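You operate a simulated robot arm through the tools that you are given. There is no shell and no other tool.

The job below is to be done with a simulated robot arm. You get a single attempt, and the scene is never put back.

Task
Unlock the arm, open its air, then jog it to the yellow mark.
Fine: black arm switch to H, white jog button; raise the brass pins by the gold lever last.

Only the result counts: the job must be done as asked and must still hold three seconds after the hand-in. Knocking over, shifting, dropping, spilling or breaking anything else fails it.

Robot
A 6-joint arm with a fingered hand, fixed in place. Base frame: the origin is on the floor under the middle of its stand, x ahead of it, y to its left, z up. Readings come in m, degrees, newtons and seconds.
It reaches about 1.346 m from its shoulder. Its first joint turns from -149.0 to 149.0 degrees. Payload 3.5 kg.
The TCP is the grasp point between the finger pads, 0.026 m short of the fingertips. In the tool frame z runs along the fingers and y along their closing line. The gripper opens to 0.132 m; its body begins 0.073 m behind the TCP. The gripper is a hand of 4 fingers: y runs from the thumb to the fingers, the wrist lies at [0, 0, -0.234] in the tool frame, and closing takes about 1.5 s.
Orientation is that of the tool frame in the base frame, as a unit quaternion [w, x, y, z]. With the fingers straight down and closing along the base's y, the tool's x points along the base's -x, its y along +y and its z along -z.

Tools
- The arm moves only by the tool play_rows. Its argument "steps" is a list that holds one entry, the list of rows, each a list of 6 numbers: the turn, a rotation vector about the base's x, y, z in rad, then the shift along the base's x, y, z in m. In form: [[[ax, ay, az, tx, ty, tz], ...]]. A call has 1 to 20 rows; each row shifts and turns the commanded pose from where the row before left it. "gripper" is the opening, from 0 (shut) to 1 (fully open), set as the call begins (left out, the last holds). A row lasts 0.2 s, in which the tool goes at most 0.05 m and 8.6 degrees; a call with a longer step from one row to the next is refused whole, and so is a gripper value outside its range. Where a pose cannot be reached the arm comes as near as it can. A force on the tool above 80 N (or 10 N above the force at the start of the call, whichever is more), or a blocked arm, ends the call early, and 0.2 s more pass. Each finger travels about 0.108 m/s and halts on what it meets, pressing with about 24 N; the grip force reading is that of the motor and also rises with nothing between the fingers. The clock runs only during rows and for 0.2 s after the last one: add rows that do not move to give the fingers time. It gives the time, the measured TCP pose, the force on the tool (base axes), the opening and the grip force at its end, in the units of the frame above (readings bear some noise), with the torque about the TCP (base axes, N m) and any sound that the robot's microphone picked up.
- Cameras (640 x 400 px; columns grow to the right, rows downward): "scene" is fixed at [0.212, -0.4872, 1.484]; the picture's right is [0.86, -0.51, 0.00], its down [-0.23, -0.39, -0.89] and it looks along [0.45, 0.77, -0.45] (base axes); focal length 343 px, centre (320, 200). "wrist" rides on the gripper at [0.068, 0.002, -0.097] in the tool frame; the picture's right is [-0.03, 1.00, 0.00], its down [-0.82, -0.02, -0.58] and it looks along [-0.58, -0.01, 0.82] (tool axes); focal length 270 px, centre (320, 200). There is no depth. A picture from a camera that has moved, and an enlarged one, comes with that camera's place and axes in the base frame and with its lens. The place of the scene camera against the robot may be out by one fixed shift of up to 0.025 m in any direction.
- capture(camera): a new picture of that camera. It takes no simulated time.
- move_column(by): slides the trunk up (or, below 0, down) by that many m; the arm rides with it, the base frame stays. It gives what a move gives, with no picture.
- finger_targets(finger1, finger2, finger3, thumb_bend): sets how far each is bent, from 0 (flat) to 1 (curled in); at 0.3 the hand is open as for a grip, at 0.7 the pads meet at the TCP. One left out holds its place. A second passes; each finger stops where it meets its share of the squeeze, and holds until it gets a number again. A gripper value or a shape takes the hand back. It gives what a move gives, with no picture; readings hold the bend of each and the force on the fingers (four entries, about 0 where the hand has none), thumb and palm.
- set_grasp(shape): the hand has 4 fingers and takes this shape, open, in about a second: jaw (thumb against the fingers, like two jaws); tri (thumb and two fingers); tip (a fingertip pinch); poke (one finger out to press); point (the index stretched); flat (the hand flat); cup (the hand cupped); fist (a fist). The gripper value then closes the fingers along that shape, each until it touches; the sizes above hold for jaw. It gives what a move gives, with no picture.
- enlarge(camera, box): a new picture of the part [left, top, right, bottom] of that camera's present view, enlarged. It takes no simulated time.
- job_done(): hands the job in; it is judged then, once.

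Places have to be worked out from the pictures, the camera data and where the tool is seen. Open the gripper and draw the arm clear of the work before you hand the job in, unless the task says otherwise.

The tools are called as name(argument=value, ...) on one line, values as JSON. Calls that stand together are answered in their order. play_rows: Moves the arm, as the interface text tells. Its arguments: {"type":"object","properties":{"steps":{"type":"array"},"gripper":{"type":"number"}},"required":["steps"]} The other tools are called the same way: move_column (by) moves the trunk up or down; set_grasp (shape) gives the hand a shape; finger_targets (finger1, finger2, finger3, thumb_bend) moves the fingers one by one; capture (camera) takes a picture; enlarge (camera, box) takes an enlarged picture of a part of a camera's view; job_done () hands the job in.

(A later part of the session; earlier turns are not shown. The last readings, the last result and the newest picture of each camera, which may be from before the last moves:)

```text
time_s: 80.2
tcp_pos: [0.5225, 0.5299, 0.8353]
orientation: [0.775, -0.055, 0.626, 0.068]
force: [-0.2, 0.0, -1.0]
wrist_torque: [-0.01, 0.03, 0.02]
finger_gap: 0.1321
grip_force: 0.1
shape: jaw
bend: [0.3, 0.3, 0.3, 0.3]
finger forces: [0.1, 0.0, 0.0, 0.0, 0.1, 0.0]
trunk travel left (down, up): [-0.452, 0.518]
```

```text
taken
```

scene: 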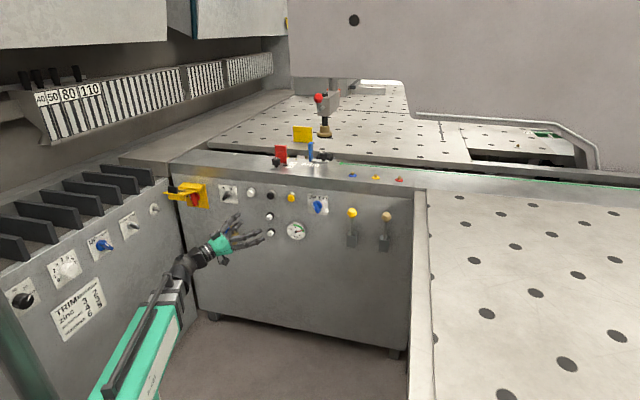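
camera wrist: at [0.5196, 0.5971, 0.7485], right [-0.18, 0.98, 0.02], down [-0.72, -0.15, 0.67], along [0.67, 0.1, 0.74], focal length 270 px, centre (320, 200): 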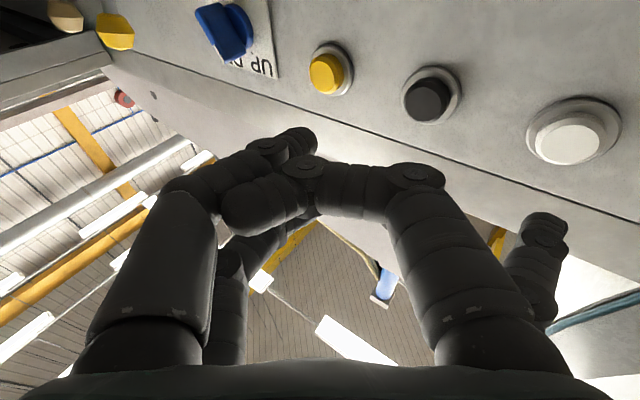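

The trunk move is limited to 0.4 m per call, so I'll raise it in two moves.

move_column(by=0.35)

move_column(by=0.15)

capture(camera="scene")

```text
time_s: 83.6
tcp_pos: [0.5217, 0.5298, 1.1856]
orientation: [0.775, -0.053, 0.626, 0.066]
force: [0.0, 0.3, -0.1]
wrist_torque: [0.02, 0.01, 0.0]
finger_gap: 0.1319
grip_force: 0.1
shape: jaw
bend: [0.3, 0.3, 0.3, 0.3]
finger forces: [0.1, 0.2, 0.0, 0.0, 0.1, 0.1]
trunk travel left (down, up): [-0.802, 0.168]
```

```text
time_s: 85.3
tcp_pos: [0.521, 0.5299, 1.3355]
orientation: [0.775, -0.054, 0.626, 0.066]
force: [-0.5, 0.6, 0.8]
wrist_torque: [0.0, 0.01, 0.01]
finger_gap: 0.1321
grip_force: 0.1
shape: jaw
bend: [0.3, 0.3, 0.3, 0.3]
finger forces: [0.1, 0.0, 0.0, 0.1, 0.0, 0.1]
trunk travel left (down, up): [-0.952, 0.018]
```

```text
taken
```

scene: 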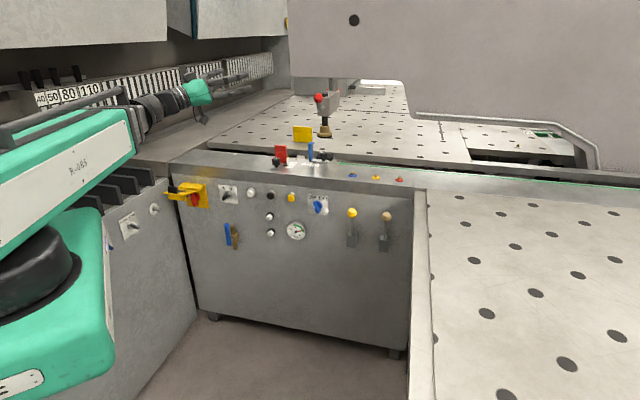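

The hand is clear above everything. Now I'll tilt it down and move it over the panel's top edge to look at the rail and flags.

play_rows(steps=[[[-0.0547, 0.1053, 0.0616, 0.02, 0.02, -0.0249], [-0.0547, 0.1053, 0.0616, 0.02, 0.02, -0.0249], [-0.0547, 0.1053, 0.0616, 0.02, 0.02, -0.0249], [-0.0547, 0.1053, 0.0616, 0.02, 0.02, -0.0249], [-0.0547, 0.1053, 0.0616, 0.02, 0.02, -0.0249], [-0.0547, 0.1053, 0.0616, 0.02, 0.02, -0.0249], [-0.0547, 0.1053, 0.0616, 0.02, 0.02, -0.0249], [-0.0547, 0.1053, 0.0616, 0.02, 0.02, -0.0249], [-0.0547, 0.1053, 0.0616, 0.02, 0.02, -0.0249]]])

capture(camera="wrist")

capture(camera="scene")

```text
time_s: 87.3
tcp_pos: [0.7027, 0.7105, 1.1124]
orientation: [0.328, -0.359, 0.863, 0.137]
force: [-0.3, 0.0, 1.1]
wrist_torque: [0.01, -0.02, 0.01]
finger_gap: 0.1321
grip_force: 0.1
shape: jaw
bend: [0.3, 0.3, 0.3, 0.3]
finger forces: [0.0, 0.0, 0.0, 0.0, 0.0, 0.0]
out of reach, approached as far as the arm can: row 2, 4, 9
trunk travel left (down, up): [-0.952, 0.018]
```

```text
taken
camera wrist: at [0.6223, 0.6304, 1.1383], right [-0.69, 0.72, 0.02], down [0.17, 0.14, 0.97], along [0.7, 0.68, -0.23], focal length 270 px, centre (320, 200)
```

wrist: 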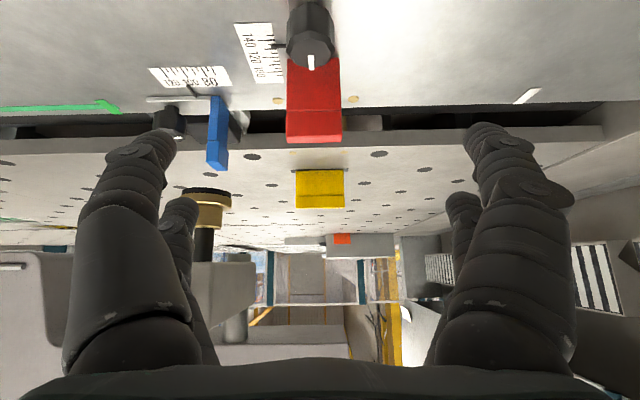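

```text
taken
```

scene: 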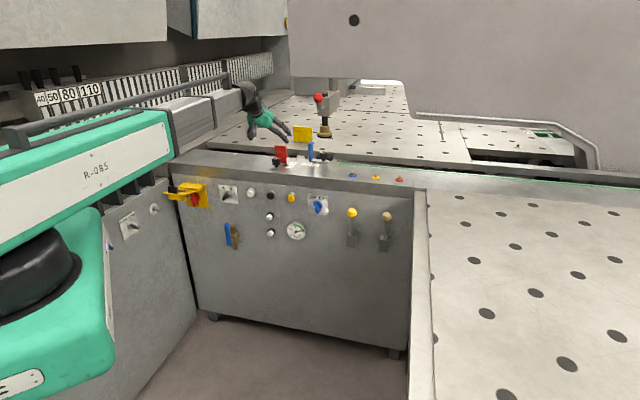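

Excellent view, though upside down. I'll zoom in on the rail, flags and the machine's foot.

enlarge(camera="wrist", box=[140, 60, 400, 260])

enlarge(camera="wrist", box=[0, 60, 200, 160])

enlarge(camera="wrist", box=[340, 60, 600, 200])

```text
2.00 times, centred on (270, 160) of wrist
camera zoom: at [0.6223, 0.6304, 1.1383], right [-0.69, 0.72, 0.02], down [0.17, 0.14, 0.97], along [0.7, 0.68, -0.23], focal length 541 px, centre (420, 280)
```

zoom: 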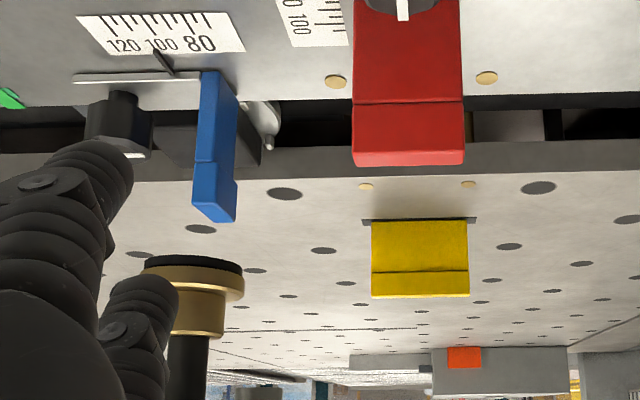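

```text
3.20 times, centred on (100, 110) of wrist
camera zoom: at [0.6223, 0.6304, 1.1383], right [-0.69, 0.72, 0.02], down [0.17, 0.14, 0.97], along [0.7, 0.68, -0.23], focal length 865 px, centre (1024, 488)
```

zoom: 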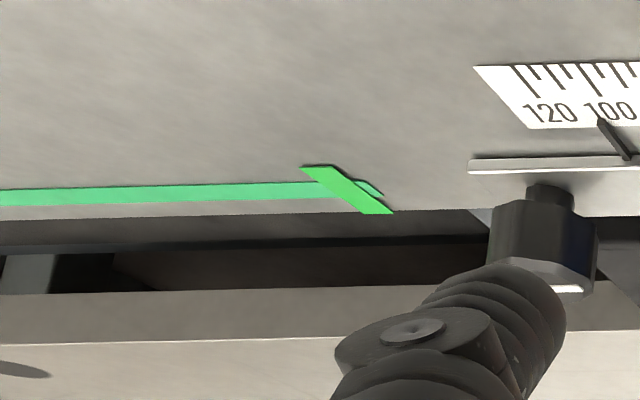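

```text
2.46 times, centred on (470, 130) of wrist
camera zoom: at [0.6223, 0.6304, 1.1383], right [-0.69, 0.72, 0.02], down [0.17, 0.14, 0.97], along [0.7, 0.68, -0.23], focal length 665 px, centre (-49, 372)
```

zoom: 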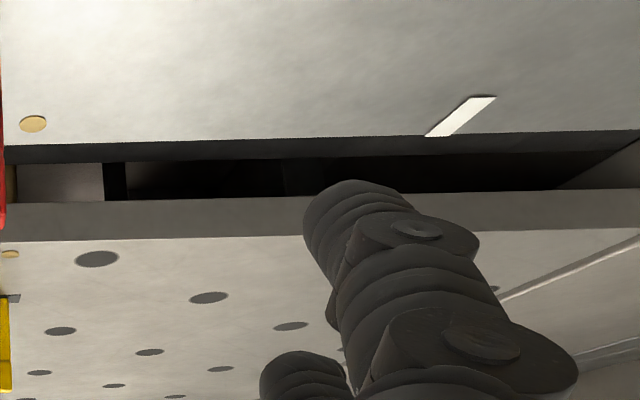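

The near rail has coloured stripes at the slot: green at the start, white far off, and a yellow one hidden behind the red flag. A silver pointer on the machine's carriage started at the green stripe. I'll slide the camera to the right to see the yellow stripe past the flag.

play_rows(steps=[[[0, 0, 0, 0.03, -0.03, 0], [0, 0, 0, 0.03, -0.03, 0], [0, 0, 0, 0.03, -0.03, 0], [0, 0, 0, 0.03, -0.03, 0]]])

capture(camera="wrist")

enlarge(camera="wrist", box=[200, 60, 520, 220])

```text
time_s: 88.3
tcp_pos: [0.8235, 0.589, 1.112]
orientation: [0.329, -0.358, 0.863, 0.137]
force: [0.0, -0.3, 0.4]
wrist_torque: [0.01, -0.01, 0.02]
finger_gap: 0.1319
grip_force: 0.1
shape: jaw
bend: [0.3, 0.3, 0.3, 0.3]
finger forces: [0.0, 0.1, 0.1, 0.1, 0.0, 0.1]
trunk travel left (down, up): [-0.952, 0.018]
```

```text
taken
camera wrist: at [0.7425, 0.5088, 1.1387], right [-0.69, 0.72, 0.02], down [0.17, 0.14, 0.97], along [0.7, 0.68, -0.22], focal length 270 px, centre (320, 200)
```

wrist: 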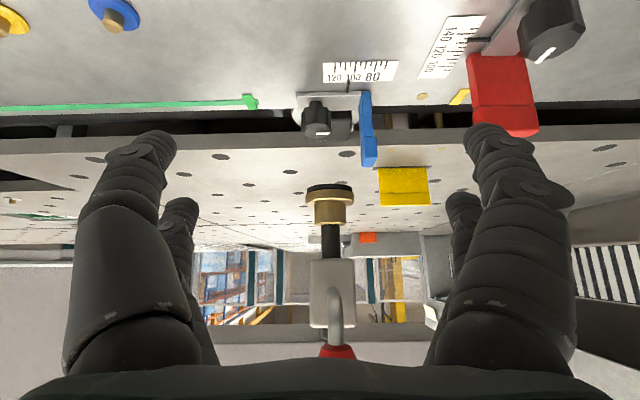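

```text
2.00 times, centred on (360, 140) of wrist
camera zoom: at [0.7425, 0.5088, 1.1387], right [-0.69, 0.72, 0.02], down [0.17, 0.14, 0.97], along [0.7, 0.68, -0.22], focal length 541 px, centre (240, 320)
```

zoom: 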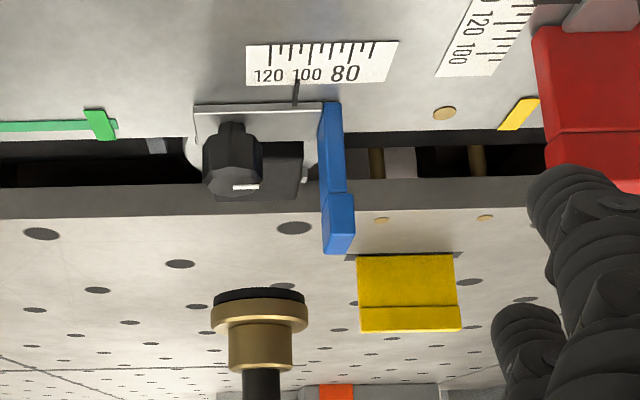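

The yellow stripe is visible now beside the red flag. I'll zoom in closely on the carriage and its pointer in the slot.

enlarge(camera="wrist", box=[270, 80, 400, 180])

enlarge(camera="scene", box=[310, 140, 350, 170])

enlarge(camera="wrist", box=[390, 60, 560, 160])

```text
4.00 times, centred on (335, 130) of wrist
camera zoom: at [0.7425, 0.5088, 1.1387], right [-0.69, 0.72, 0.02], down [0.17, 0.14, 0.97], along [0.7, 0.68, -0.22], focal length 1081 px, centre (260, 480)
```

zoom: 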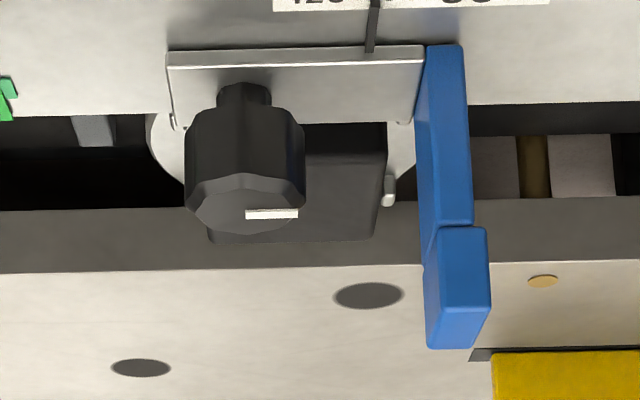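

```text
13.33 times, centred on (330, 155) of scene
camera zoom: at [0.212, -0.4872, 1.484], right [0.86, -0.51, 0.0], down [-0.23, -0.39, -0.89], along [0.45, 0.77, -0.45], focal length 4575 px, centre (187, 800)
```

zoom: 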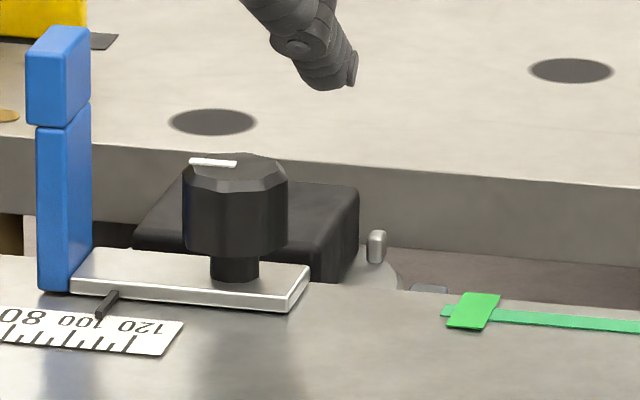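

```text
3.76 times, centred on (475, 110) of wrist
camera zoom: at [0.7425, 0.5088, 1.1387], right [-0.69, 0.72, 0.02], down [0.17, 0.14, 0.97], along [0.7, 0.68, -0.22], focal length 1018 px, centre (-264, 539)
```

zoom: 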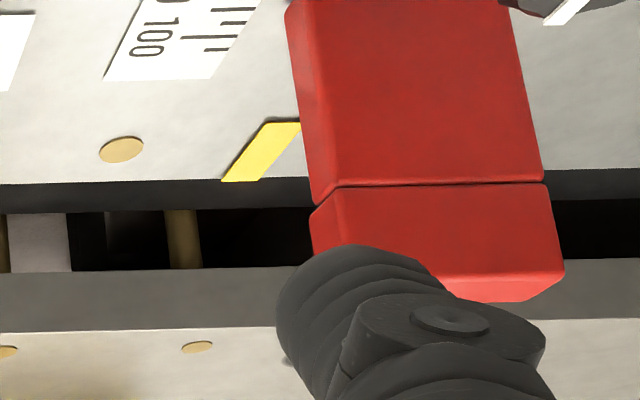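

The stripes work out to l = +0.249 (green), 0.000 (yellow) and −0.251 (white) along the rail. The machine arm's foot and carriage are at l ≈ +0.156 after the first tap, so it needs about 0.156 m more to the left. I'll record a precise scene baseline of the foot, then return to the button.

enlarge(camera="scene", box=[285, 105, 345, 145])

play_rows(steps=[[[0.0547, -0.1053, -0.0616, -0.0336, -0.0066, 0.0249], [0.0547, -0.1053, -0.0616, -0.0336, -0.0066, 0.0249], [0.0547, -0.1053, -0.0616, -0.0336, -0.0066, 0.0249], [0.0547, -0.1053, -0.0616, -0.0336, -0.0066, 0.0249], [0.0547, -0.1053, -0.0616, -0.0336, -0.0066, 0.0249], [0.0547, -0.1053, -0.0616, -0.0336, -0.0066, 0.0249], [0.0547, -0.1053, -0.0616, -0.0336, -0.0066, 0.0249], [0.0547, -0.1053, -0.0616, -0.0336, -0.0066, 0.0249], [0.0547, -0.1053, -0.0616, -0.0336, -0.0066, 0.0249]]])

finger_targets(finger1=1.0, finger2=0.0, finger3=0.7, thumb_bend=0.7)

move_column(by=-0.35)

move_column(by=-0.15)

```text
10.00 times, centred on (315, 125) of scene
camera zoom: at [0.212, -0.4872, 1.484], right [0.86, -0.51, 0.0], down [-0.23, -0.39, -0.89], along [0.45, 0.77, -0.45], focal length 3431 px, centre (370, 950)
```

zoom: 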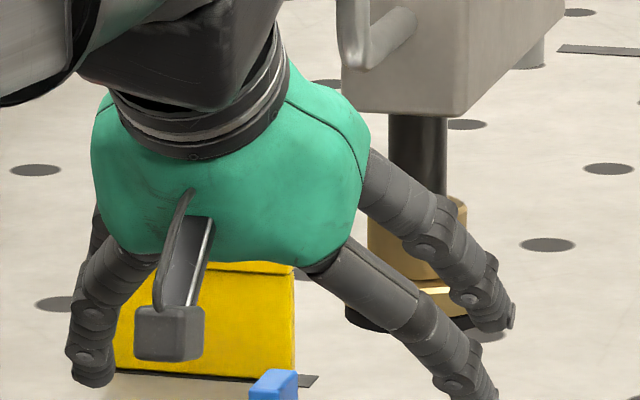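

```text
time_s: 90.3
tcp_pos: [0.5166, 0.5295, 1.3361]
orientation: [0.775, -0.053, 0.626, 0.067]
force: [0.5, 0.3, -0.4]
wrist_torque: [0.02, 0.01, -0.01]
finger_gap: 0.1322
grip_force: 0.1
shape: jaw
bend: [0.3, 0.3, 0.3, 0.3]
finger forces: [0.0, 0.0, 0.0, 0.0, 0.1, 0.0]
out of reach, approached as far as the arm can: row 1, 2, 9
trunk travel left (down, up): [-0.952, 0.018]
```

```text
time_s: 91.3
tcp_pos: [0.5168, 0.5305, 1.3341]
orientation: [0.774, -0.054, 0.627, 0.066]
force: [0.0, -0.8, -0.2]
wrist_torque: [-0.01, -0.01, -0.02]
finger_gap: 0.002
grip_force: 0.1
shape: fingers
bend: [0.8, 0.0, 0.7, 0.68]
finger forces: [0.1, 0.0, 0.1, 0.0, 0.1, 0.1]
trunk travel left (down, up): [-0.952, 0.018]
```

```text
time_s: 94.8
tcp_pos: [0.5167, 0.5314, 0.9867]
orientation: [0.775, -0.054, 0.627, 0.067]
force: [0.6, 0.3, -0.9]
wrist_torque: [0.0, 0.01, 0.01]
finger_gap: 0.0069
grip_force: 0.1
shape: fingers
bend: [0.84, 0.0, 0.7, 0.68]
finger forces: [0.0, 0.1, 0.0, 0.2, 0.0, 0.0]
trunk travel left (down, up): [-0.602, 0.368]
```

```text
time_s: 96.5
tcp_pos: [0.5178, 0.5309, 0.8356]
orientation: [0.773, -0.055, 0.628, 0.067]
force: [0.2, -0.2, 1.3]
wrist_torque: [0.0, -0.02, 0.0]
finger_gap: 0.0321
grip_force: 0.1
shape: fingers
bend: [0.99, 0.0, 0.7, 0.7]
finger forces: [0.0, 0.0, 0.0, 0.0, 0.1, 0.1]
trunk travel left (down, up): [-0.452, 0.518]
```

Back beside the panel. I'll take the baseline picture of the foot now that the view is clear, then approach the button.

enlarge(camera="scene", box=[275, 105, 345, 150])

play_rows(steps=[[[0, 0, 0, 0.03, 0.029, 0], [0, 0, 0, 0.03, 0.029, 0], [0, 0, 0, 0.03, 0.029, 0], [0, 0, 0, 0.0305, 0.0305, 0]]])

enlarge(camera="scene", box=[230, 175, 280, 215])

```text
8.89 times, centred on (310, 128) of scene
camera zoom: at [0.212, -0.4872, 1.484], right [0.86, -0.51, 0.0], down [-0.23, -0.39, -0.89], along [0.45, 0.77, -0.45], focal length 3050 px, centre (409, 844)
```

zoom: 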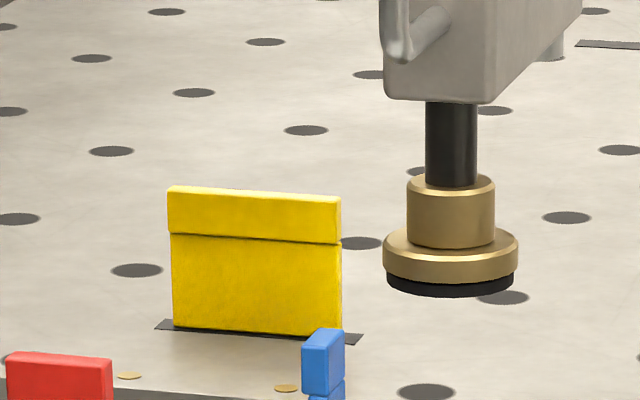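

```text
time_s: 97.5
tcp_pos: [0.6394, 0.6468, 0.8345]
orientation: [0.774, -0.054, 0.627, 0.066]
force: [0.1, 0.0, 0.4]
wrist_torque: [0.01, 0.02, 0.05]
finger_gap: 0.0352
grip_force: 0.1
shape: fingers
bend: [1.0, 0.0, 0.7, 0.7]
finger forces: [0.0, 0.0, 0.1, 0.1, 0.0, 0.1]
trunk travel left (down, up): [-0.452, 0.518]
```

```text
10.00 times, centred on (255, 195) of scene
camera zoom: at [0.212, -0.4872, 1.484], right [0.86, -0.51, 0.0], down [-0.23, -0.39, -0.89], along [0.45, 0.77, -0.45], focal length 3431 px, centre (970, 250)
```

zoom: 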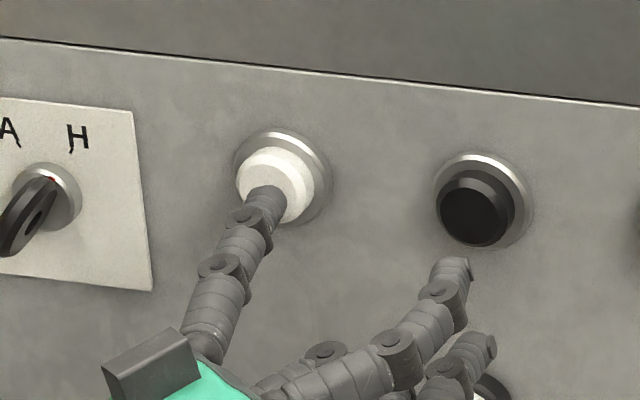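

The foot's centre is at x=451 in this zoom, and the target for l=0 is about x=150. I'll do a press of roughly 1 s, then back off and measure the travel.

play_rows(steps=[[[0, 0, 0, 0.005, 0.007, 0], [0, 0, 0, 0.0035, 0.0042, 0], [0, 0, 0, 0, 0, 0], [0, 0, 0, 0, 0, 0], [0, 0, 0, 0, 0, 0], [0, 0, 0, -0.008, -0.008, 0], [0, 0, 0, -0.003, -0.003, 0]]])

enlarge(camera="scene", box=[275, 105, 345, 150])

```text
time_s: 99.1
tcp_pos: [0.6358, 0.6473, 0.835]
orientation: [0.775, -0.054, 0.627, 0.067]
force: [0.4, 0.1, -0.4]
wrist_torque: [-0.02, -0.01, -0.01]
finger_gap: 0.0352
grip_force: 0.0
shape: fingers
bend: [1.0, 0.0, 0.7, 0.7]
finger forces: [0.0, 0.1, 0.0, 0.0, 0.0, 0.0]
trunk travel left (down, up): [-0.452, 0.518]
heard: click
```

```text
8.89 times, centred on (310, 128) of scene
camera zoom: at [0.212, -0.4872, 1.484], right [0.86, -0.51, 0.0], down [-0.23, -0.39, -0.89], along [0.45, 0.77, -0.45], focal length 3050 px, centre (409, 844)
```

zoom: 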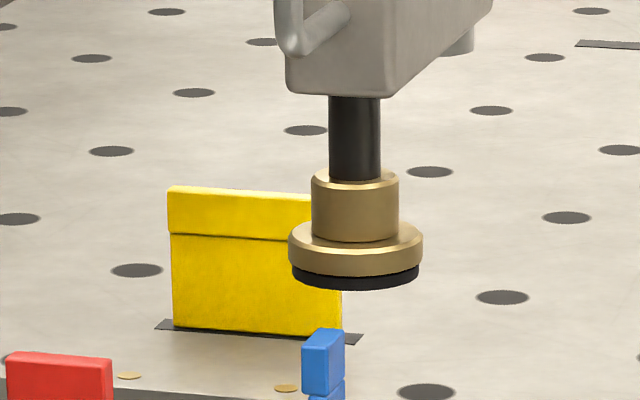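

It travelled about 0.0495 m (x=355.5), roughly 0.05 m/s. I'll press again with a longer hold, aiming to stop short by about 1.5 cm so I can fine-tune.

play_rows(steps=[[[0, 0, 0, 0.0086, 0.0065, 0], [0, 0, 0, 0.0035, 0.0042, 0], [0, 0, 0, 0, 0, 0], [0, 0, 0, 0, 0, 0], [0, 0, 0, 0, 0, 0], [0, 0, 0, 0, 0, 0], [0, 0, 0, 0, 0, 0], [0, 0, 0, 0, 0, 0], [0, 0, 0, 0, 0, 0], [0, 0, 0, -0.008, -0.008, 0], [0, 0, 0, -0.003, -0.003, 0]]])

enlarge(camera="scene", box=[275, 105, 345, 150])

```text
time_s: 101.5
tcp_pos: [0.6377, 0.6476, 0.8335]
orientation: [0.774, -0.054, 0.627, 0.066]
force: [-0.3, 0.1, 0.2]
wrist_torque: [0.02, -0.01, -0.04]
finger_gap: 0.0354
grip_force: 0.0
shape: fingers
bend: [1.0, 0.0, 0.7, 0.7]
finger forces: [0.0, 0.1, 0.0, 0.1, 0.1, 0.0]
trunk travel left (down, up): [-0.452, 0.518]
heard: click
```

```text
8.89 times, centred on (310, 128) of scene
camera zoom: at [0.212, -0.4872, 1.484], right [0.86, -0.51, 0.0], down [-0.23, -0.39, -0.89], along [0.45, 0.77, -0.45], focal length 3050 px, centre (409, 844)
```

zoom: 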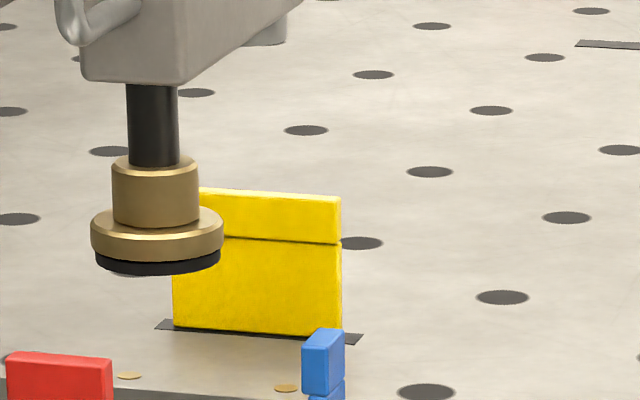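

The foot is now at x≈157, about 4 mm from the predicted x=150. I'll check from above with the wrist camera before any further jog.

play_rows(steps=[[[0, 0, 0, -0.03, -0.03, 0], [0, 0, 0, -0.03, -0.03, 0], [0, 0, 0, -0.03, -0.03, 0], [0, 0, 0, -0.027, -0.027, 0]]])

set_grasp(shape="jaw")

move_column(by=0.35)

move_column(by=0.15)

play_rows(steps=[[[-0.0547, 0.1053, 0.0616, 0.0298, 0.0103, -0.0249], [-0.0547, 0.1053, 0.0616, 0.0298, 0.0103, -0.0249], [-0.0547, 0.1053, 0.0616, 0.0298, 0.0103, -0.0249], [-0.0547, 0.1053, 0.0616, 0.0298, 0.0103, -0.0249], [-0.0547, 0.1053, 0.0616, 0.0298, 0.0103, -0.0249], [-0.0547, 0.1053, 0.0616, 0.0298, 0.0103, -0.0249], [-0.0547, 0.1053, 0.0616, 0.0298, 0.0103, -0.0249], [-0.0547, 0.1053, 0.0616, 0.0298, 0.0103, -0.0249], [-0.0547, 0.1053, 0.0616, 0.0298, 0.0103, -0.0249]]])

capture(camera="wrist")

enlarge(camera="wrist", box=[240, 50, 480, 220])

```text
time_s: 102.5
tcp_pos: [0.52, 0.5312, 0.8353]
orientation: [0.774, -0.055, 0.627, 0.067]
force: [0.9, -0.2, -0.2]
wrist_torque: [0.01, -0.01, -0.03]
finger_gap: 0.0354
grip_force: 0.0
shape: fingers
bend: [1.0, 0.0, 0.7, 0.7]
finger forces: [0.1, 0.0, 0.0, 0.0, 0.0, 0.0]
trunk travel left (down, up): [-0.452, 0.518]
```

```text
time_s: 103.4
tcp_pos: [0.5216, 0.5302, 0.8354]
orientation: [0.774, -0.053, 0.627, 0.066]
force: [0.8, 0.0, 0.1]
wrist_torque: [-0.01, 0.0, 0.0]
finger_gap: 0.132
grip_force: 0.1
shape: jaw
bend: [0.3, 0.3, 0.3, 0.3]
finger forces: [0.0, 0.0, 0.0, 0.0, 0.1, 0.0]
trunk travel left (down, up): [-0.452, 0.518]
```

```text
time_s: 106.8
tcp_pos: [0.5209, 0.5317, 1.1852]
orientation: [0.775, -0.054, 0.627, 0.067]
force: [0.9, -0.2, -0.9]
wrist_torque: [-0.03, -0.02, 0.0]
finger_gap: 0.132
grip_force: 0.1
shape: jaw
bend: [0.3, 0.3, 0.3, 0.3]
finger forces: [0.0, 0.1, 0.1, 0.0, 0.0, 0.1]
trunk travel left (down, up): [-0.802, 0.168]
```

```text
time_s: 108.6
tcp_pos: [0.5212, 0.5313, 1.3346]
orientation: [0.774, -0.054, 0.627, 0.066]
force: [0.3, 0.6, -0.1]
wrist_torque: [0.01, -0.01, -0.03]
finger_gap: 0.1322
grip_force: 0.1
shape: jaw
bend: [0.3, 0.3, 0.3, 0.3]
finger forces: [0.0, 0.0, 0.0, 0.0, 0.0, 0.0]
trunk travel left (down, up): [-0.952, 0.018]
```

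```text
time_s: 110.6
tcp_pos: [0.7877, 0.6221, 1.1117]
orientation: [0.327, -0.358, 0.864, 0.135]
force: [-0.1, 0.0, 0.0]
wrist_torque: [-0.02, 0.05, 0.01]
finger_gap: 0.1318
grip_force: 0.0
shape: jaw
bend: [0.3, 0.3, 0.3, 0.3]
finger forces: [0.0, 0.0, 0.0, 0.1, 0.0, 0.1]
out of reach, approached as far as the arm can: row 3, 9
trunk travel left (down, up): [-0.952, 0.018]
```

```text
taken
camera wrist: at [0.7073, 0.5427, 1.1382], right [-0.69, 0.72, 0.02], down [0.18, 0.15, 0.97], along [0.7, 0.68, -0.23], focal length 270 px, centre (320, 200)
```

wrist: 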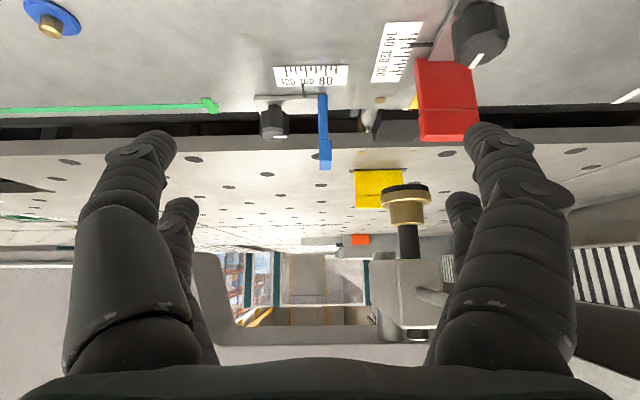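

```text
2.35 times, centred on (360, 135) of wrist
camera zoom: at [0.7073, 0.5427, 1.1382], right [-0.69, 0.72, 0.02], down [0.18, 0.15, 0.97], along [0.7, 0.68, -0.23], focal length 636 px, centre (226, 353)
```

zoom: 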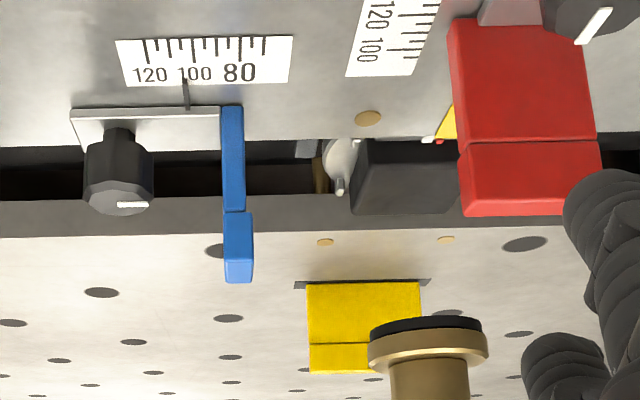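

There's now a white and red pointer visible on the carriage right by the yellow stripe. I'll zoom in there.

enlarge(camera="wrist", box=[360, 80, 450, 150])

enlarge(camera="scene", box=[265, 135, 325, 175])

```text
5.71 times, centred on (405, 115) of wrist
camera zoom: at [0.7073, 0.5427, 1.1382], right [-0.69, 0.72, 0.02], down [0.18, 0.15, 0.97], along [0.7, 0.68, -0.23], focal length 1544 px, centre (-166, 686)
```

zoom: 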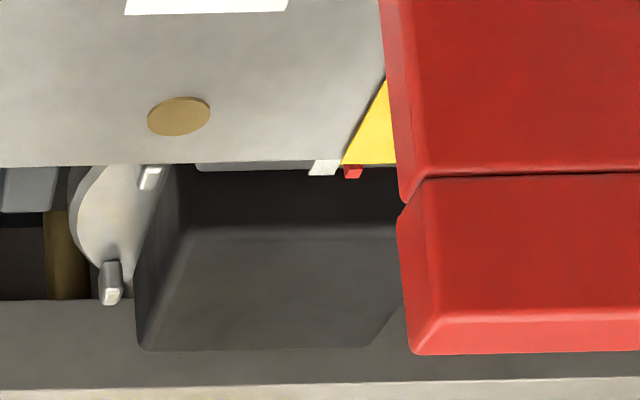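

```text
10.00 times, centred on (295, 155) of scene
camera zoom: at [0.212, -0.4872, 1.484], right [0.86, -0.51, 0.0], down [-0.23, -0.39, -0.89], along [0.45, 0.77, -0.45], focal length 3431 px, centre (570, 650)
```

zoom: 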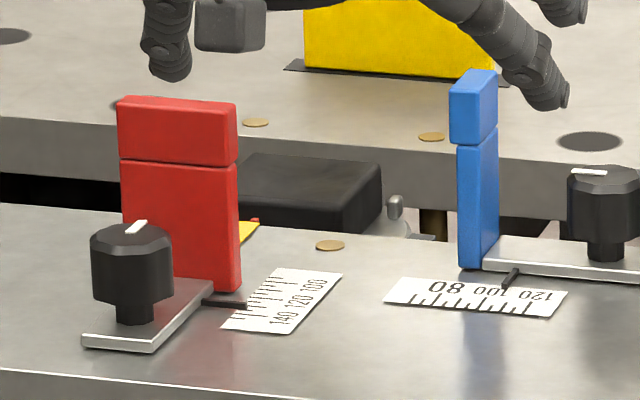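

The carriage's red pointer sits on the yellow stripe, with pointer, foot and stripe all near l = 0 to within about 3 mm, so the jog is done. Next is the gold lever. I'll retract and go down to look at the two levers on the right.

play_rows(steps=[[[0.0547, -0.1053, -0.0616, -0.0297, -0.0102, 0.0249], [0.0547, -0.1053, -0.0616, -0.0297, -0.0102, 0.0249], [0.0547, -0.1053, -0.0616, -0.0297, -0.0102, 0.0249], [0.0547, -0.1053, -0.0616, -0.0297, -0.0102, 0.0249], [0.0547, -0.1053, -0.0616, -0.0297, -0.0102, 0.0249], [0.0547, -0.1053, -0.0616, -0.0297, -0.0102, 0.0249], [0.0547, -0.1053, -0.0616, -0.0297, -0.0102, 0.0249], [0.0547, -0.1053, -0.0616, -0.0297, -0.0102, 0.0249], [0.0547, -0.1053, -0.0616, -0.0297, -0.0102, 0.0249]]])

move_column(by=-0.35)

move_column(by=-0.28)

play_rows(steps=[[[0, 0, 0.04, 0.04, -0.02, 0], [0, 0, 0.04, 0.04, -0.02, 0], [0, 0, 0.04, 0.04, -0.02, 0], [0, 0, 0.04, 0.035, -0.03, 0], [0, 0, 0.04, 0.03, -0.035, 0], [0, 0, 0.04, 0.02, -0.035, 0], [0, 0, 0.04, 0.02, -0.03, 0], [0, 0, 0.04, 0.02, -0.03, 0]]])

capture(camera="wrist")

capture(camera="scene")

```text
time_s: 112.6
tcp_pos: [0.5204, 0.5321, 1.3343]
orientation: [0.774, -0.053, 0.627, 0.066]
force: [0.2, 0.3, -0.1]
wrist_torque: [-0.03, -0.02, 0.01]
finger_gap: 0.132
grip_force: 0.1
shape: jaw
bend: [0.3, 0.3, 0.3, 0.3]
finger forces: [0.0, 0.0, 0.0, 0.0, 0.0, 0.0]
out of reach, approached as far as the arm can: row 1, 2, 9
trunk travel left (down, up): [-0.952, 0.018]
```

```text
time_s: 116.0
tcp_pos: [0.5209, 0.5328, 0.9845]
orientation: [0.773, -0.054, 0.628, 0.066]
force: [0.0, -0.6, -0.5]
wrist_torque: [0.0, 0.04, 0.01]
finger_gap: 0.132
grip_force: 0.1
shape: jaw
bend: [0.3, 0.3, 0.3, 0.3]
finger forces: [0.0, 0.0, 0.0, 0.0, 0.0, 0.1]
trunk travel left (down, up): [-0.602, 0.368]
```

```text
time_s: 118.8
tcp_pos: [0.5213, 0.5328, 0.7045]
orientation: [0.773, -0.055, 0.628, 0.067]
force: [-0.6, 1.0, 0.2]
wrist_torque: [-0.03, 0.0, -0.01]
finger_gap: 0.1319
grip_force: 0.0
shape: jaw
bend: [0.3, 0.3, 0.3, 0.3]
finger forces: [0.0, 0.0, 0.0, 0.1, 0.0, 0.0]
trunk travel left (down, up): [-0.322, 0.648]
```

```text
time_s: 120.6
tcp_pos: [0.747, 0.3531, 0.6997]
orientation: [0.753, -0.131, 0.623, 0.168]
force: [0.9, -0.2, 0.9]
wrist_torque: [-0.05, 0.02, 0.0]
finger_gap: 0.1321
grip_force: 0.2
shape: jaw
bend: [0.3, 0.3, 0.3, 0.3]
finger forces: [0.1, 0.0, 0.2, 0.0, 0.0, 0.0]
out of reach, approached as far as the arm can: row 7, 8
trunk travel left (down, up): [-0.322, 0.648]
```

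```text
taken
camera wrist: at [0.6736, 0.3214, 0.6153], right [-0.42, 0.91, 0.04], down [-0.64, -0.33, 0.69], along [0.64, 0.27, 0.72], focal length 270 px, centre (320, 200)
```

wrist: 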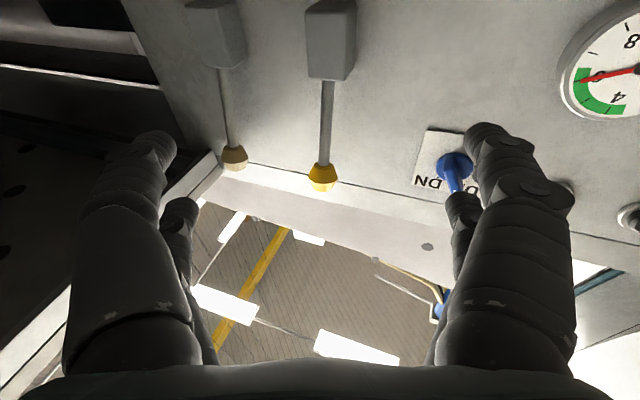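

```text
taken
```

scene: 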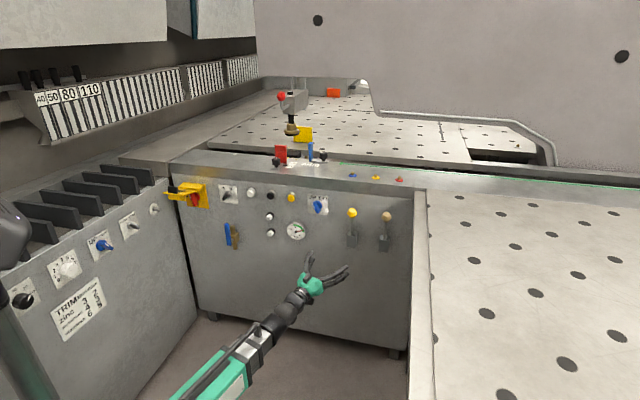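

Both levers are in view: a bright yellow knob and, further right, a gold/tan one. I'll zoom in on them.

enlarge(camera="wrist", box=[150, 0, 400, 210])

enlarge(camera="scene", box=[330, 190, 420, 270])

```text
1.90 times, centred on (275, 105) of wrist
camera zoom: at [0.6736, 0.3214, 0.6153], right [-0.42, 0.91, 0.04], down [-0.64, -0.33, 0.69], along [0.64, 0.27, 0.72], focal length 515 px, centre (406, 381)
```

zoom: 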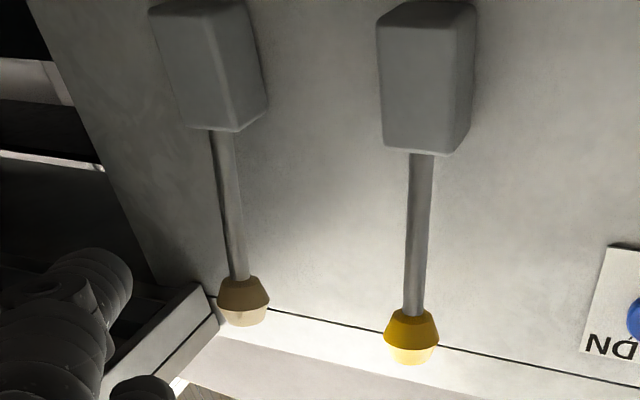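

```text
5.00 times, centred on (375, 230) of scene
camera zoom: at [0.212, -0.4872, 1.484], right [0.86, -0.51, 0.0], down [-0.23, -0.39, -0.89], along [0.45, 0.77, -0.45], focal length 1716 px, centre (45, 50)
```

zoom: 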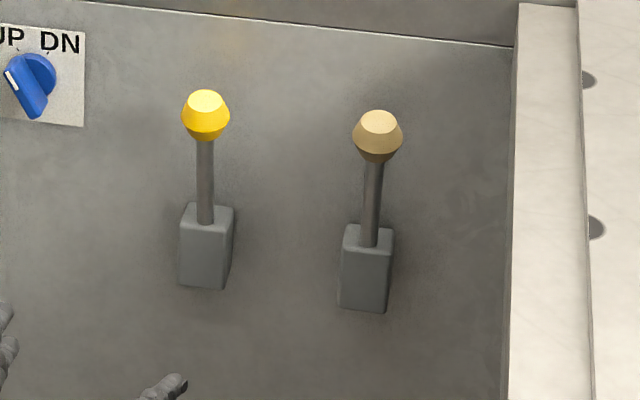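

Both levers lean out about 12° from gray boxes. The gold knob is near (0.9955, 0.3345, 0.84), with the right table's side only about 9 cm beyond it. I'll grip the knob from the front with a half-open jaw, so the lever can pivot between the pads. First I raise and pre-position.

move_column(by=0.147)

play_rows(steps=[[[0, 0, 0, 0.035, -0.017, 0], [0, 0, 0, 0.035, -0.017, 0], [0, 0, 0, 0.035, -0.017, 0], [0, 0, 0, 0.035, -0.017, 0]]], gripper=0.5)

capture(camera="wrist")

capture(camera="scene")

```text
time_s: 122.3
tcp_pos: [0.7482, 0.355, 0.8472]
orientation: [0.754, -0.132, 0.621, 0.17]
force: [-0.6, -0.1, -1.1]
wrist_torque: [-0.01, -0.04, 0.0]
finger_gap: 0.1317
grip_force: 0.2
shape: jaw
bend: [0.3, 0.3, 0.3, 0.3]
finger forces: [0.0, 0.1, 0.0, 0.1, 0.0, 0.0]
trunk travel left (down, up): [-0.469, 0.501]
```

```text
time_s: 123.3
tcp_pos: [0.858, 0.3495, 0.8457]
orientation: [0.753, -0.112, 0.631, 0.15]
force: [0.2, 0.2, 0.3]
wrist_torque: [0.02, 0.03, -0.03]
finger_gap: 0.0664
grip_force: 0.0
shape: jaw
bend: [0.73, 0.73, 0.73, 0.7]
finger forces: [0.0, 0.0, 0.0, 0.0, 0.0, 0.1]
out of reach, approached as far as the arm can: row 1, 2, 3, 4
trunk travel left (down, up): [-0.469, 0.501]
```

```text
taken
camera wrist: at [0.7801, 0.3228, 0.7606], right [-0.37, 0.93, 0.05], down [-0.65, -0.29, 0.7], along [0.66, 0.23, 0.71], focal length 270 px, centre (320, 200)
```

wrist: 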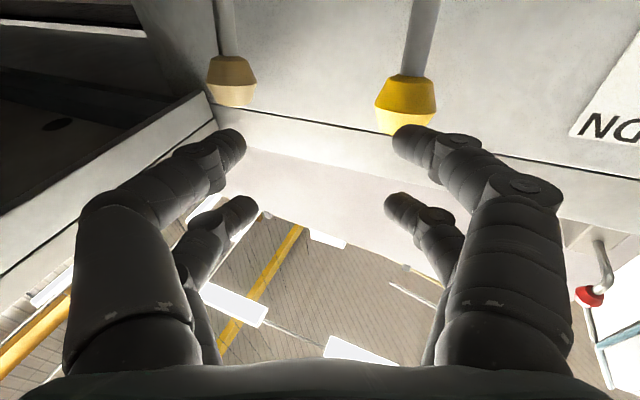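

```text
taken
```

scene: 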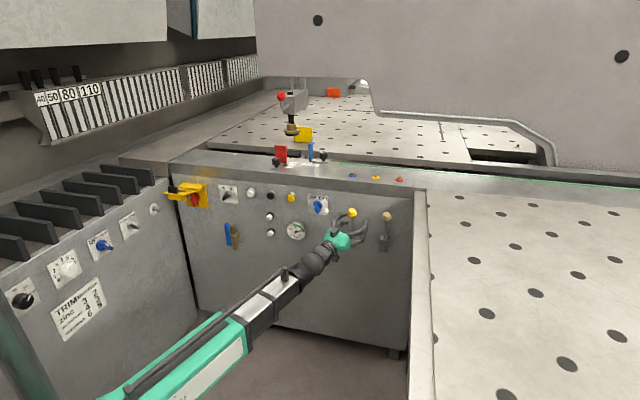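

The arm can't swing further clockwise (base joint limit), so I'll point the hand along +x instead and reach the gold knob from its left-front. I'll close the fingers and test the lever with a gentle push first.

play_rows(steps=[[[0, 0, -0.093, 0.004, -0.006, 0], [0, 0, -0.093, 0.01, -0.01, 0], [0, 0, -0.093, 0.012, -0.014, 0], [0, 0, -0.093, 0.012, -0.016, 0], [0, 0, 0, 0, 0, 0], [0, 0, 0, 0, 0, 0]]], gripper=0)

capture(camera="wrist")

enlarge(camera="scene", box=[330, 190, 420, 270])

```text
time_s: 124.8
tcp_pos: [0.8941, 0.3047, 0.8461]
orientation: [0.767, 0.008, 0.641, 0.008]
force: [-0.3, -0.1, 0.1]
wrist_torque: [-0.01, 0.01, 0.0]
finger_gap: 0.0002
grip_force: 23.9
shape: jaw
bend: [0.62, 0.63, 0.63, 0.7]
finger forces: [0.1, 0.0, 0.0, 0.0, 0.1, 0.1]
trunk travel left (down, up): [-0.469, 0.501]
```

```text
taken
camera wrist: at [0.8126, 0.3074, 0.7602], right [-0.01, 1.0, 0.05], down [-0.71, -0.04, 0.7], along [0.7, -0.03, 0.71], focal length 270 px, centre (320, 200)
```

wrist: 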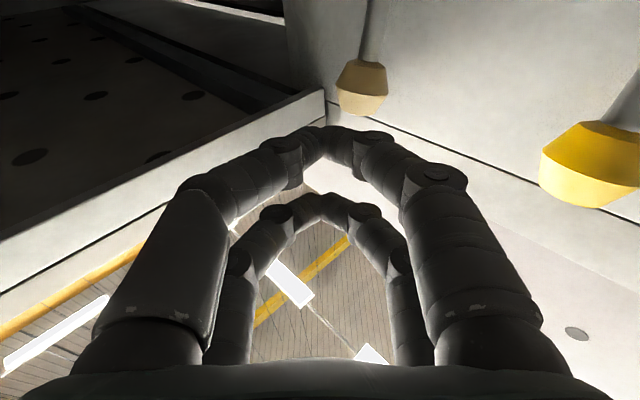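

```text
5.00 times, centred on (375, 230) of scene
camera zoom: at [0.212, -0.4872, 1.484], right [0.86, -0.51, 0.0], down [-0.23, -0.39, -0.89], along [0.45, 0.77, -0.45], focal length 1716 px, centre (45, 50)
```

zoom: 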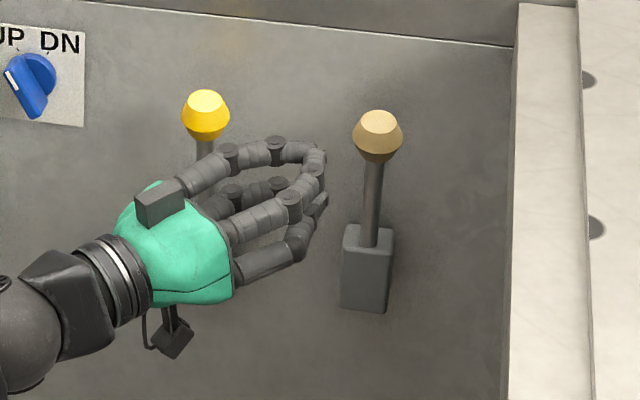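

The hand is now lined up just left of the gold knob at (0.996, 0.3345, 0.839). I'll take a baseline of the pins, then move to touch the knob's front and push gently inward.

enlarge(camera="scene", box=[260, 120, 420, 190])

play_rows(steps=[[[0, 0, 0, 0.02, -0.004, 0], [0, 0, 0, 0.02, 0.002, 0], [0, 0, 0, 0.015, 0.006, 0], [0, 0, 0, 0.005, 0.005, 0], [0, 0, 0, 0.004, 0.004, 0]]])

enlarge(camera="scene", box=[330, 190, 420, 270])

```text
4.00 times, centred on (340, 155) of scene
camera zoom: at [0.212, -0.4872, 1.484], right [0.86, -0.51, 0.0], down [-0.23, -0.39, -0.89], along [0.45, 0.77, -0.45], focal length 1372 px, centre (240, 380)
```

zoom: 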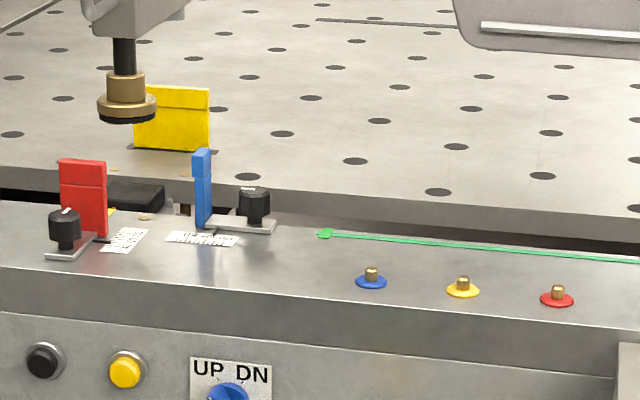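

```text
time_s: 126.0
tcp_pos: [0.9582, 0.3163, 0.8447]
orientation: [0.766, 0.009, 0.642, 0.008]
force: [-14.2, -6.2, -4.8]
wrist_torque: [-0.11, 0.26, -0.01]
finger_gap: 0.0001
grip_force: 24.1
shape: jaw
bend: [0.66, 0.63, 0.63, 0.7]
finger forces: [0.0, 0.0, 0.0, 0.1, 0.1, 0.0]
trunk travel left (down, up): [-0.469, 0.501]
```

```text
5.00 times, centred on (375, 230) of scene
camera zoom: at [0.212, -0.4872, 1.484], right [0.86, -0.51, 0.0], down [-0.23, -0.39, -0.89], along [0.45, 0.77, -0.45], focal length 1716 px, centre (45, 50)
```

zoom: 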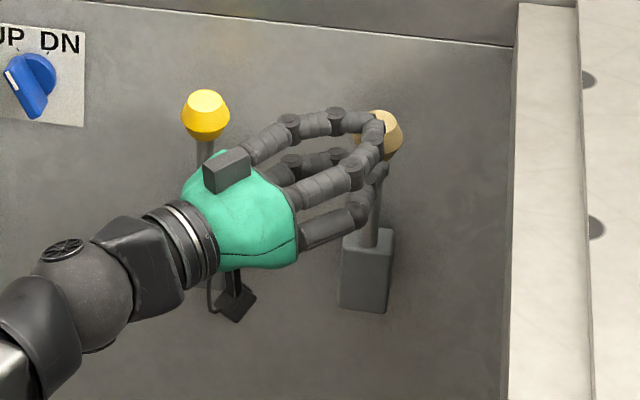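

Pushing inward meets a hard stop (about 15 N with no motion), so the lever must be pulled outward. I'll back off, drop to rod height, and come in with a narrow opening to grip the rod just below the gold knob.

play_rows(steps=[[[0, 0, 0, -0.01, -0.006, 0], [0, 0, 0, -0.03, -0.006, 0], [0, 0, 0, -0.025, 0.0, 0]]], gripper=0.33)

move_column(by=-0.04)

capture(camera="wrist")

enlarge(camera="scene", box=[330, 190, 420, 270])

```text
time_s: 126.8
tcp_pos: [0.8949, 0.3072, 0.845]
orientation: [0.767, 0.008, 0.641, 0.008]
force: [-1.0, -1.1, -0.7]
wrist_torque: [0.04, -0.01, 0.02]
finger_gap: 0.0433
grip_force: 0.1
shape: jaw
bend: [0.74, 0.74, 0.74, 0.7]
finger forces: [0.1, 0.0, 0.1, 0.0, 0.0, 0.1]
trunk travel left (down, up): [-0.469, 0.501]
```

```text
time_s: 127.6
tcp_pos: [0.8939, 0.3072, 0.8055]
orientation: [0.767, 0.009, 0.642, 0.007]
force: [0.1, -0.6, 0.3]
wrist_torque: [-0.02, -0.01, 0.02]
finger_gap: 0.0432
grip_force: 0.0
shape: jaw
bend: [0.74, 0.74, 0.74, 0.7]
finger forces: [0.1, 0.1, 0.0, 0.1, 0.0, 0.0]
trunk travel left (down, up): [-0.429, 0.541]
```

```text
taken
camera wrist: at [0.8134, 0.3107, 0.7202], right [-0.01, 1.0, 0.05], down [-0.71, -0.04, 0.7], along [0.7, -0.03, 0.71], focal length 270 px, centre (320, 200)
```

wrist: 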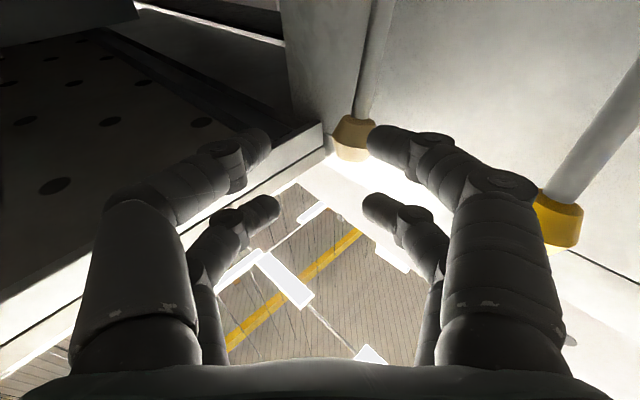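

```text
5.00 times, centred on (375, 230) of scene
camera zoom: at [0.212, -0.4872, 1.484], right [0.86, -0.51, 0.0], down [-0.23, -0.39, -0.89], along [0.45, 0.77, -0.45], focal length 1716 px, centre (45, 50)
```

zoom: 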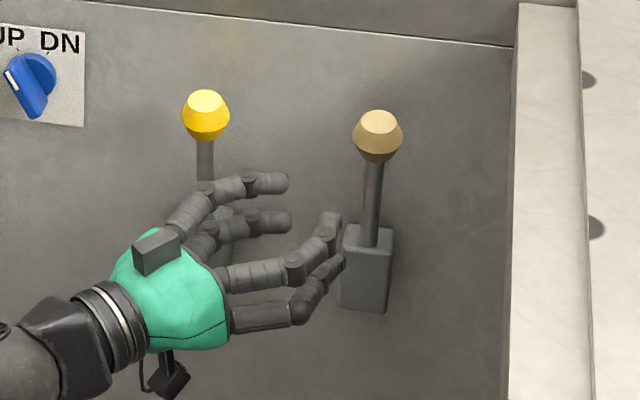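

The opening is set to 43 mm around rod height. I'll drop 1 cm more to stay clear of the knob's underside and advance so the rod is between the fingertips.

move_column(by=-0.01)

play_rows(steps=[[[0, 0, 0, 0.03, 0.008, 0], [0, 0, 0, 0.03, 0.01, 0], [0, 0, 0, 0.02, 0.008, 0], [0, 0, 0, 0.011, 0.004, 0]]])

capture(camera="wrist")

enlarge(camera="scene", box=[330, 190, 420, 270])

```text
time_s: 128.2
tcp_pos: [0.8957, 0.3069, 0.794]
orientation: [0.767, 0.009, 0.642, 0.007]
force: [-0.7, 0.1, -0.4]
wrist_torque: [-0.01, -0.02, -0.01]
finger_gap: 0.0431
grip_force: 0.1
shape: jaw
bend: [0.74, 0.74, 0.74, 0.7]
finger forces: [0.0, 0.0, 0.0, 0.0, 0.0, 0.0]
trunk travel left (down, up): [-0.419, 0.551]
```

```text
time_s: 129.2
tcp_pos: [0.9855, 0.3368, 0.794]
orientation: [0.767, 0.008, 0.642, 0.008]
force: [-0.6, -0.2, -0.4]
wrist_torque: [-0.02, 0.02, -0.03]
finger_gap: 0.0432
grip_force: 0.0
shape: jaw
bend: [0.74, 0.74, 0.74, 0.7]
finger forces: [0.1, 0.0, 0.1, 0.1, 0.0, 0.0]
trunk travel left (down, up): [-0.419, 0.551]
```

```text
taken
camera wrist: at [0.9045, 0.3409, 0.7102], right [-0.01, 1.0, 0.05], down [-0.71, -0.04, 0.7], along [0.7, -0.03, 0.71], focal length 270 px, centre (320, 200)
```

wrist: 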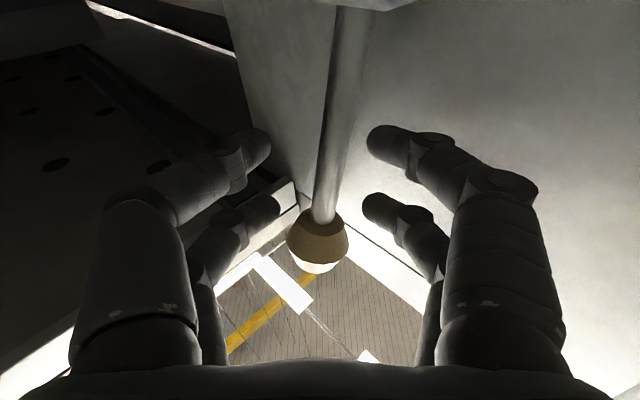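

```text
5.00 times, centred on (375, 230) of scene
camera zoom: at [0.212, -0.4872, 1.484], right [0.86, -0.51, 0.0], down [-0.23, -0.39, -0.89], along [0.45, 0.77, -0.45], focal length 1716 px, centre (45, 50)
```

zoom: 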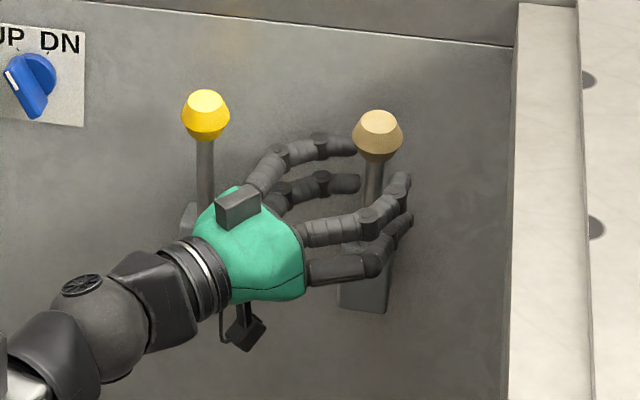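

The rod is nicely centred between the fingertips. I'll close on it.

play_rows(steps=[[[0, 0, 0, 0, 0, 0], [0, 0, 0, 0, 0, 0], [0, 0, 0, 0, 0, 0], [0, 0, 0, 0, 0, 0], [0, 0, 0, 0, 0, 0]]], gripper=0)

capture(camera="wrist")

```text
time_s: 130.4
tcp_pos: [0.986, 0.3378, 0.7945]
orientation: [0.766, 0.007, 0.642, 0.009]
force: [-1.9, 0.2, -0.1]
wrist_torque: [0.11, 0.02, 0.06]
finger_gap: 0.0037
grip_force: 23.8
shape: jaw
bend: [0.73, 0.72, 0.71, 0.7]
finger forces: [20.4, 20.5, 19.8, 0.0, 20.3, 0.0]
trunk travel left (down, up): [-0.419, 0.551]
```

```text
taken
camera wrist: at [0.9042, 0.3409, 0.7102], right [-0.01, 1.0, 0.05], down [-0.71, -0.04, 0.7], along [0.7, -0.03, 0.71], focal length 270 px, centre (320, 200)
```

wrist: 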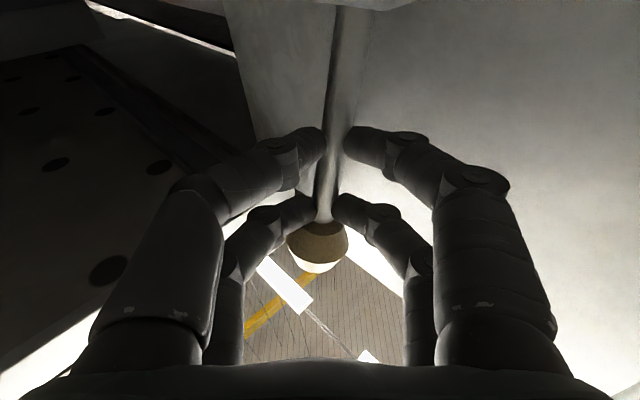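

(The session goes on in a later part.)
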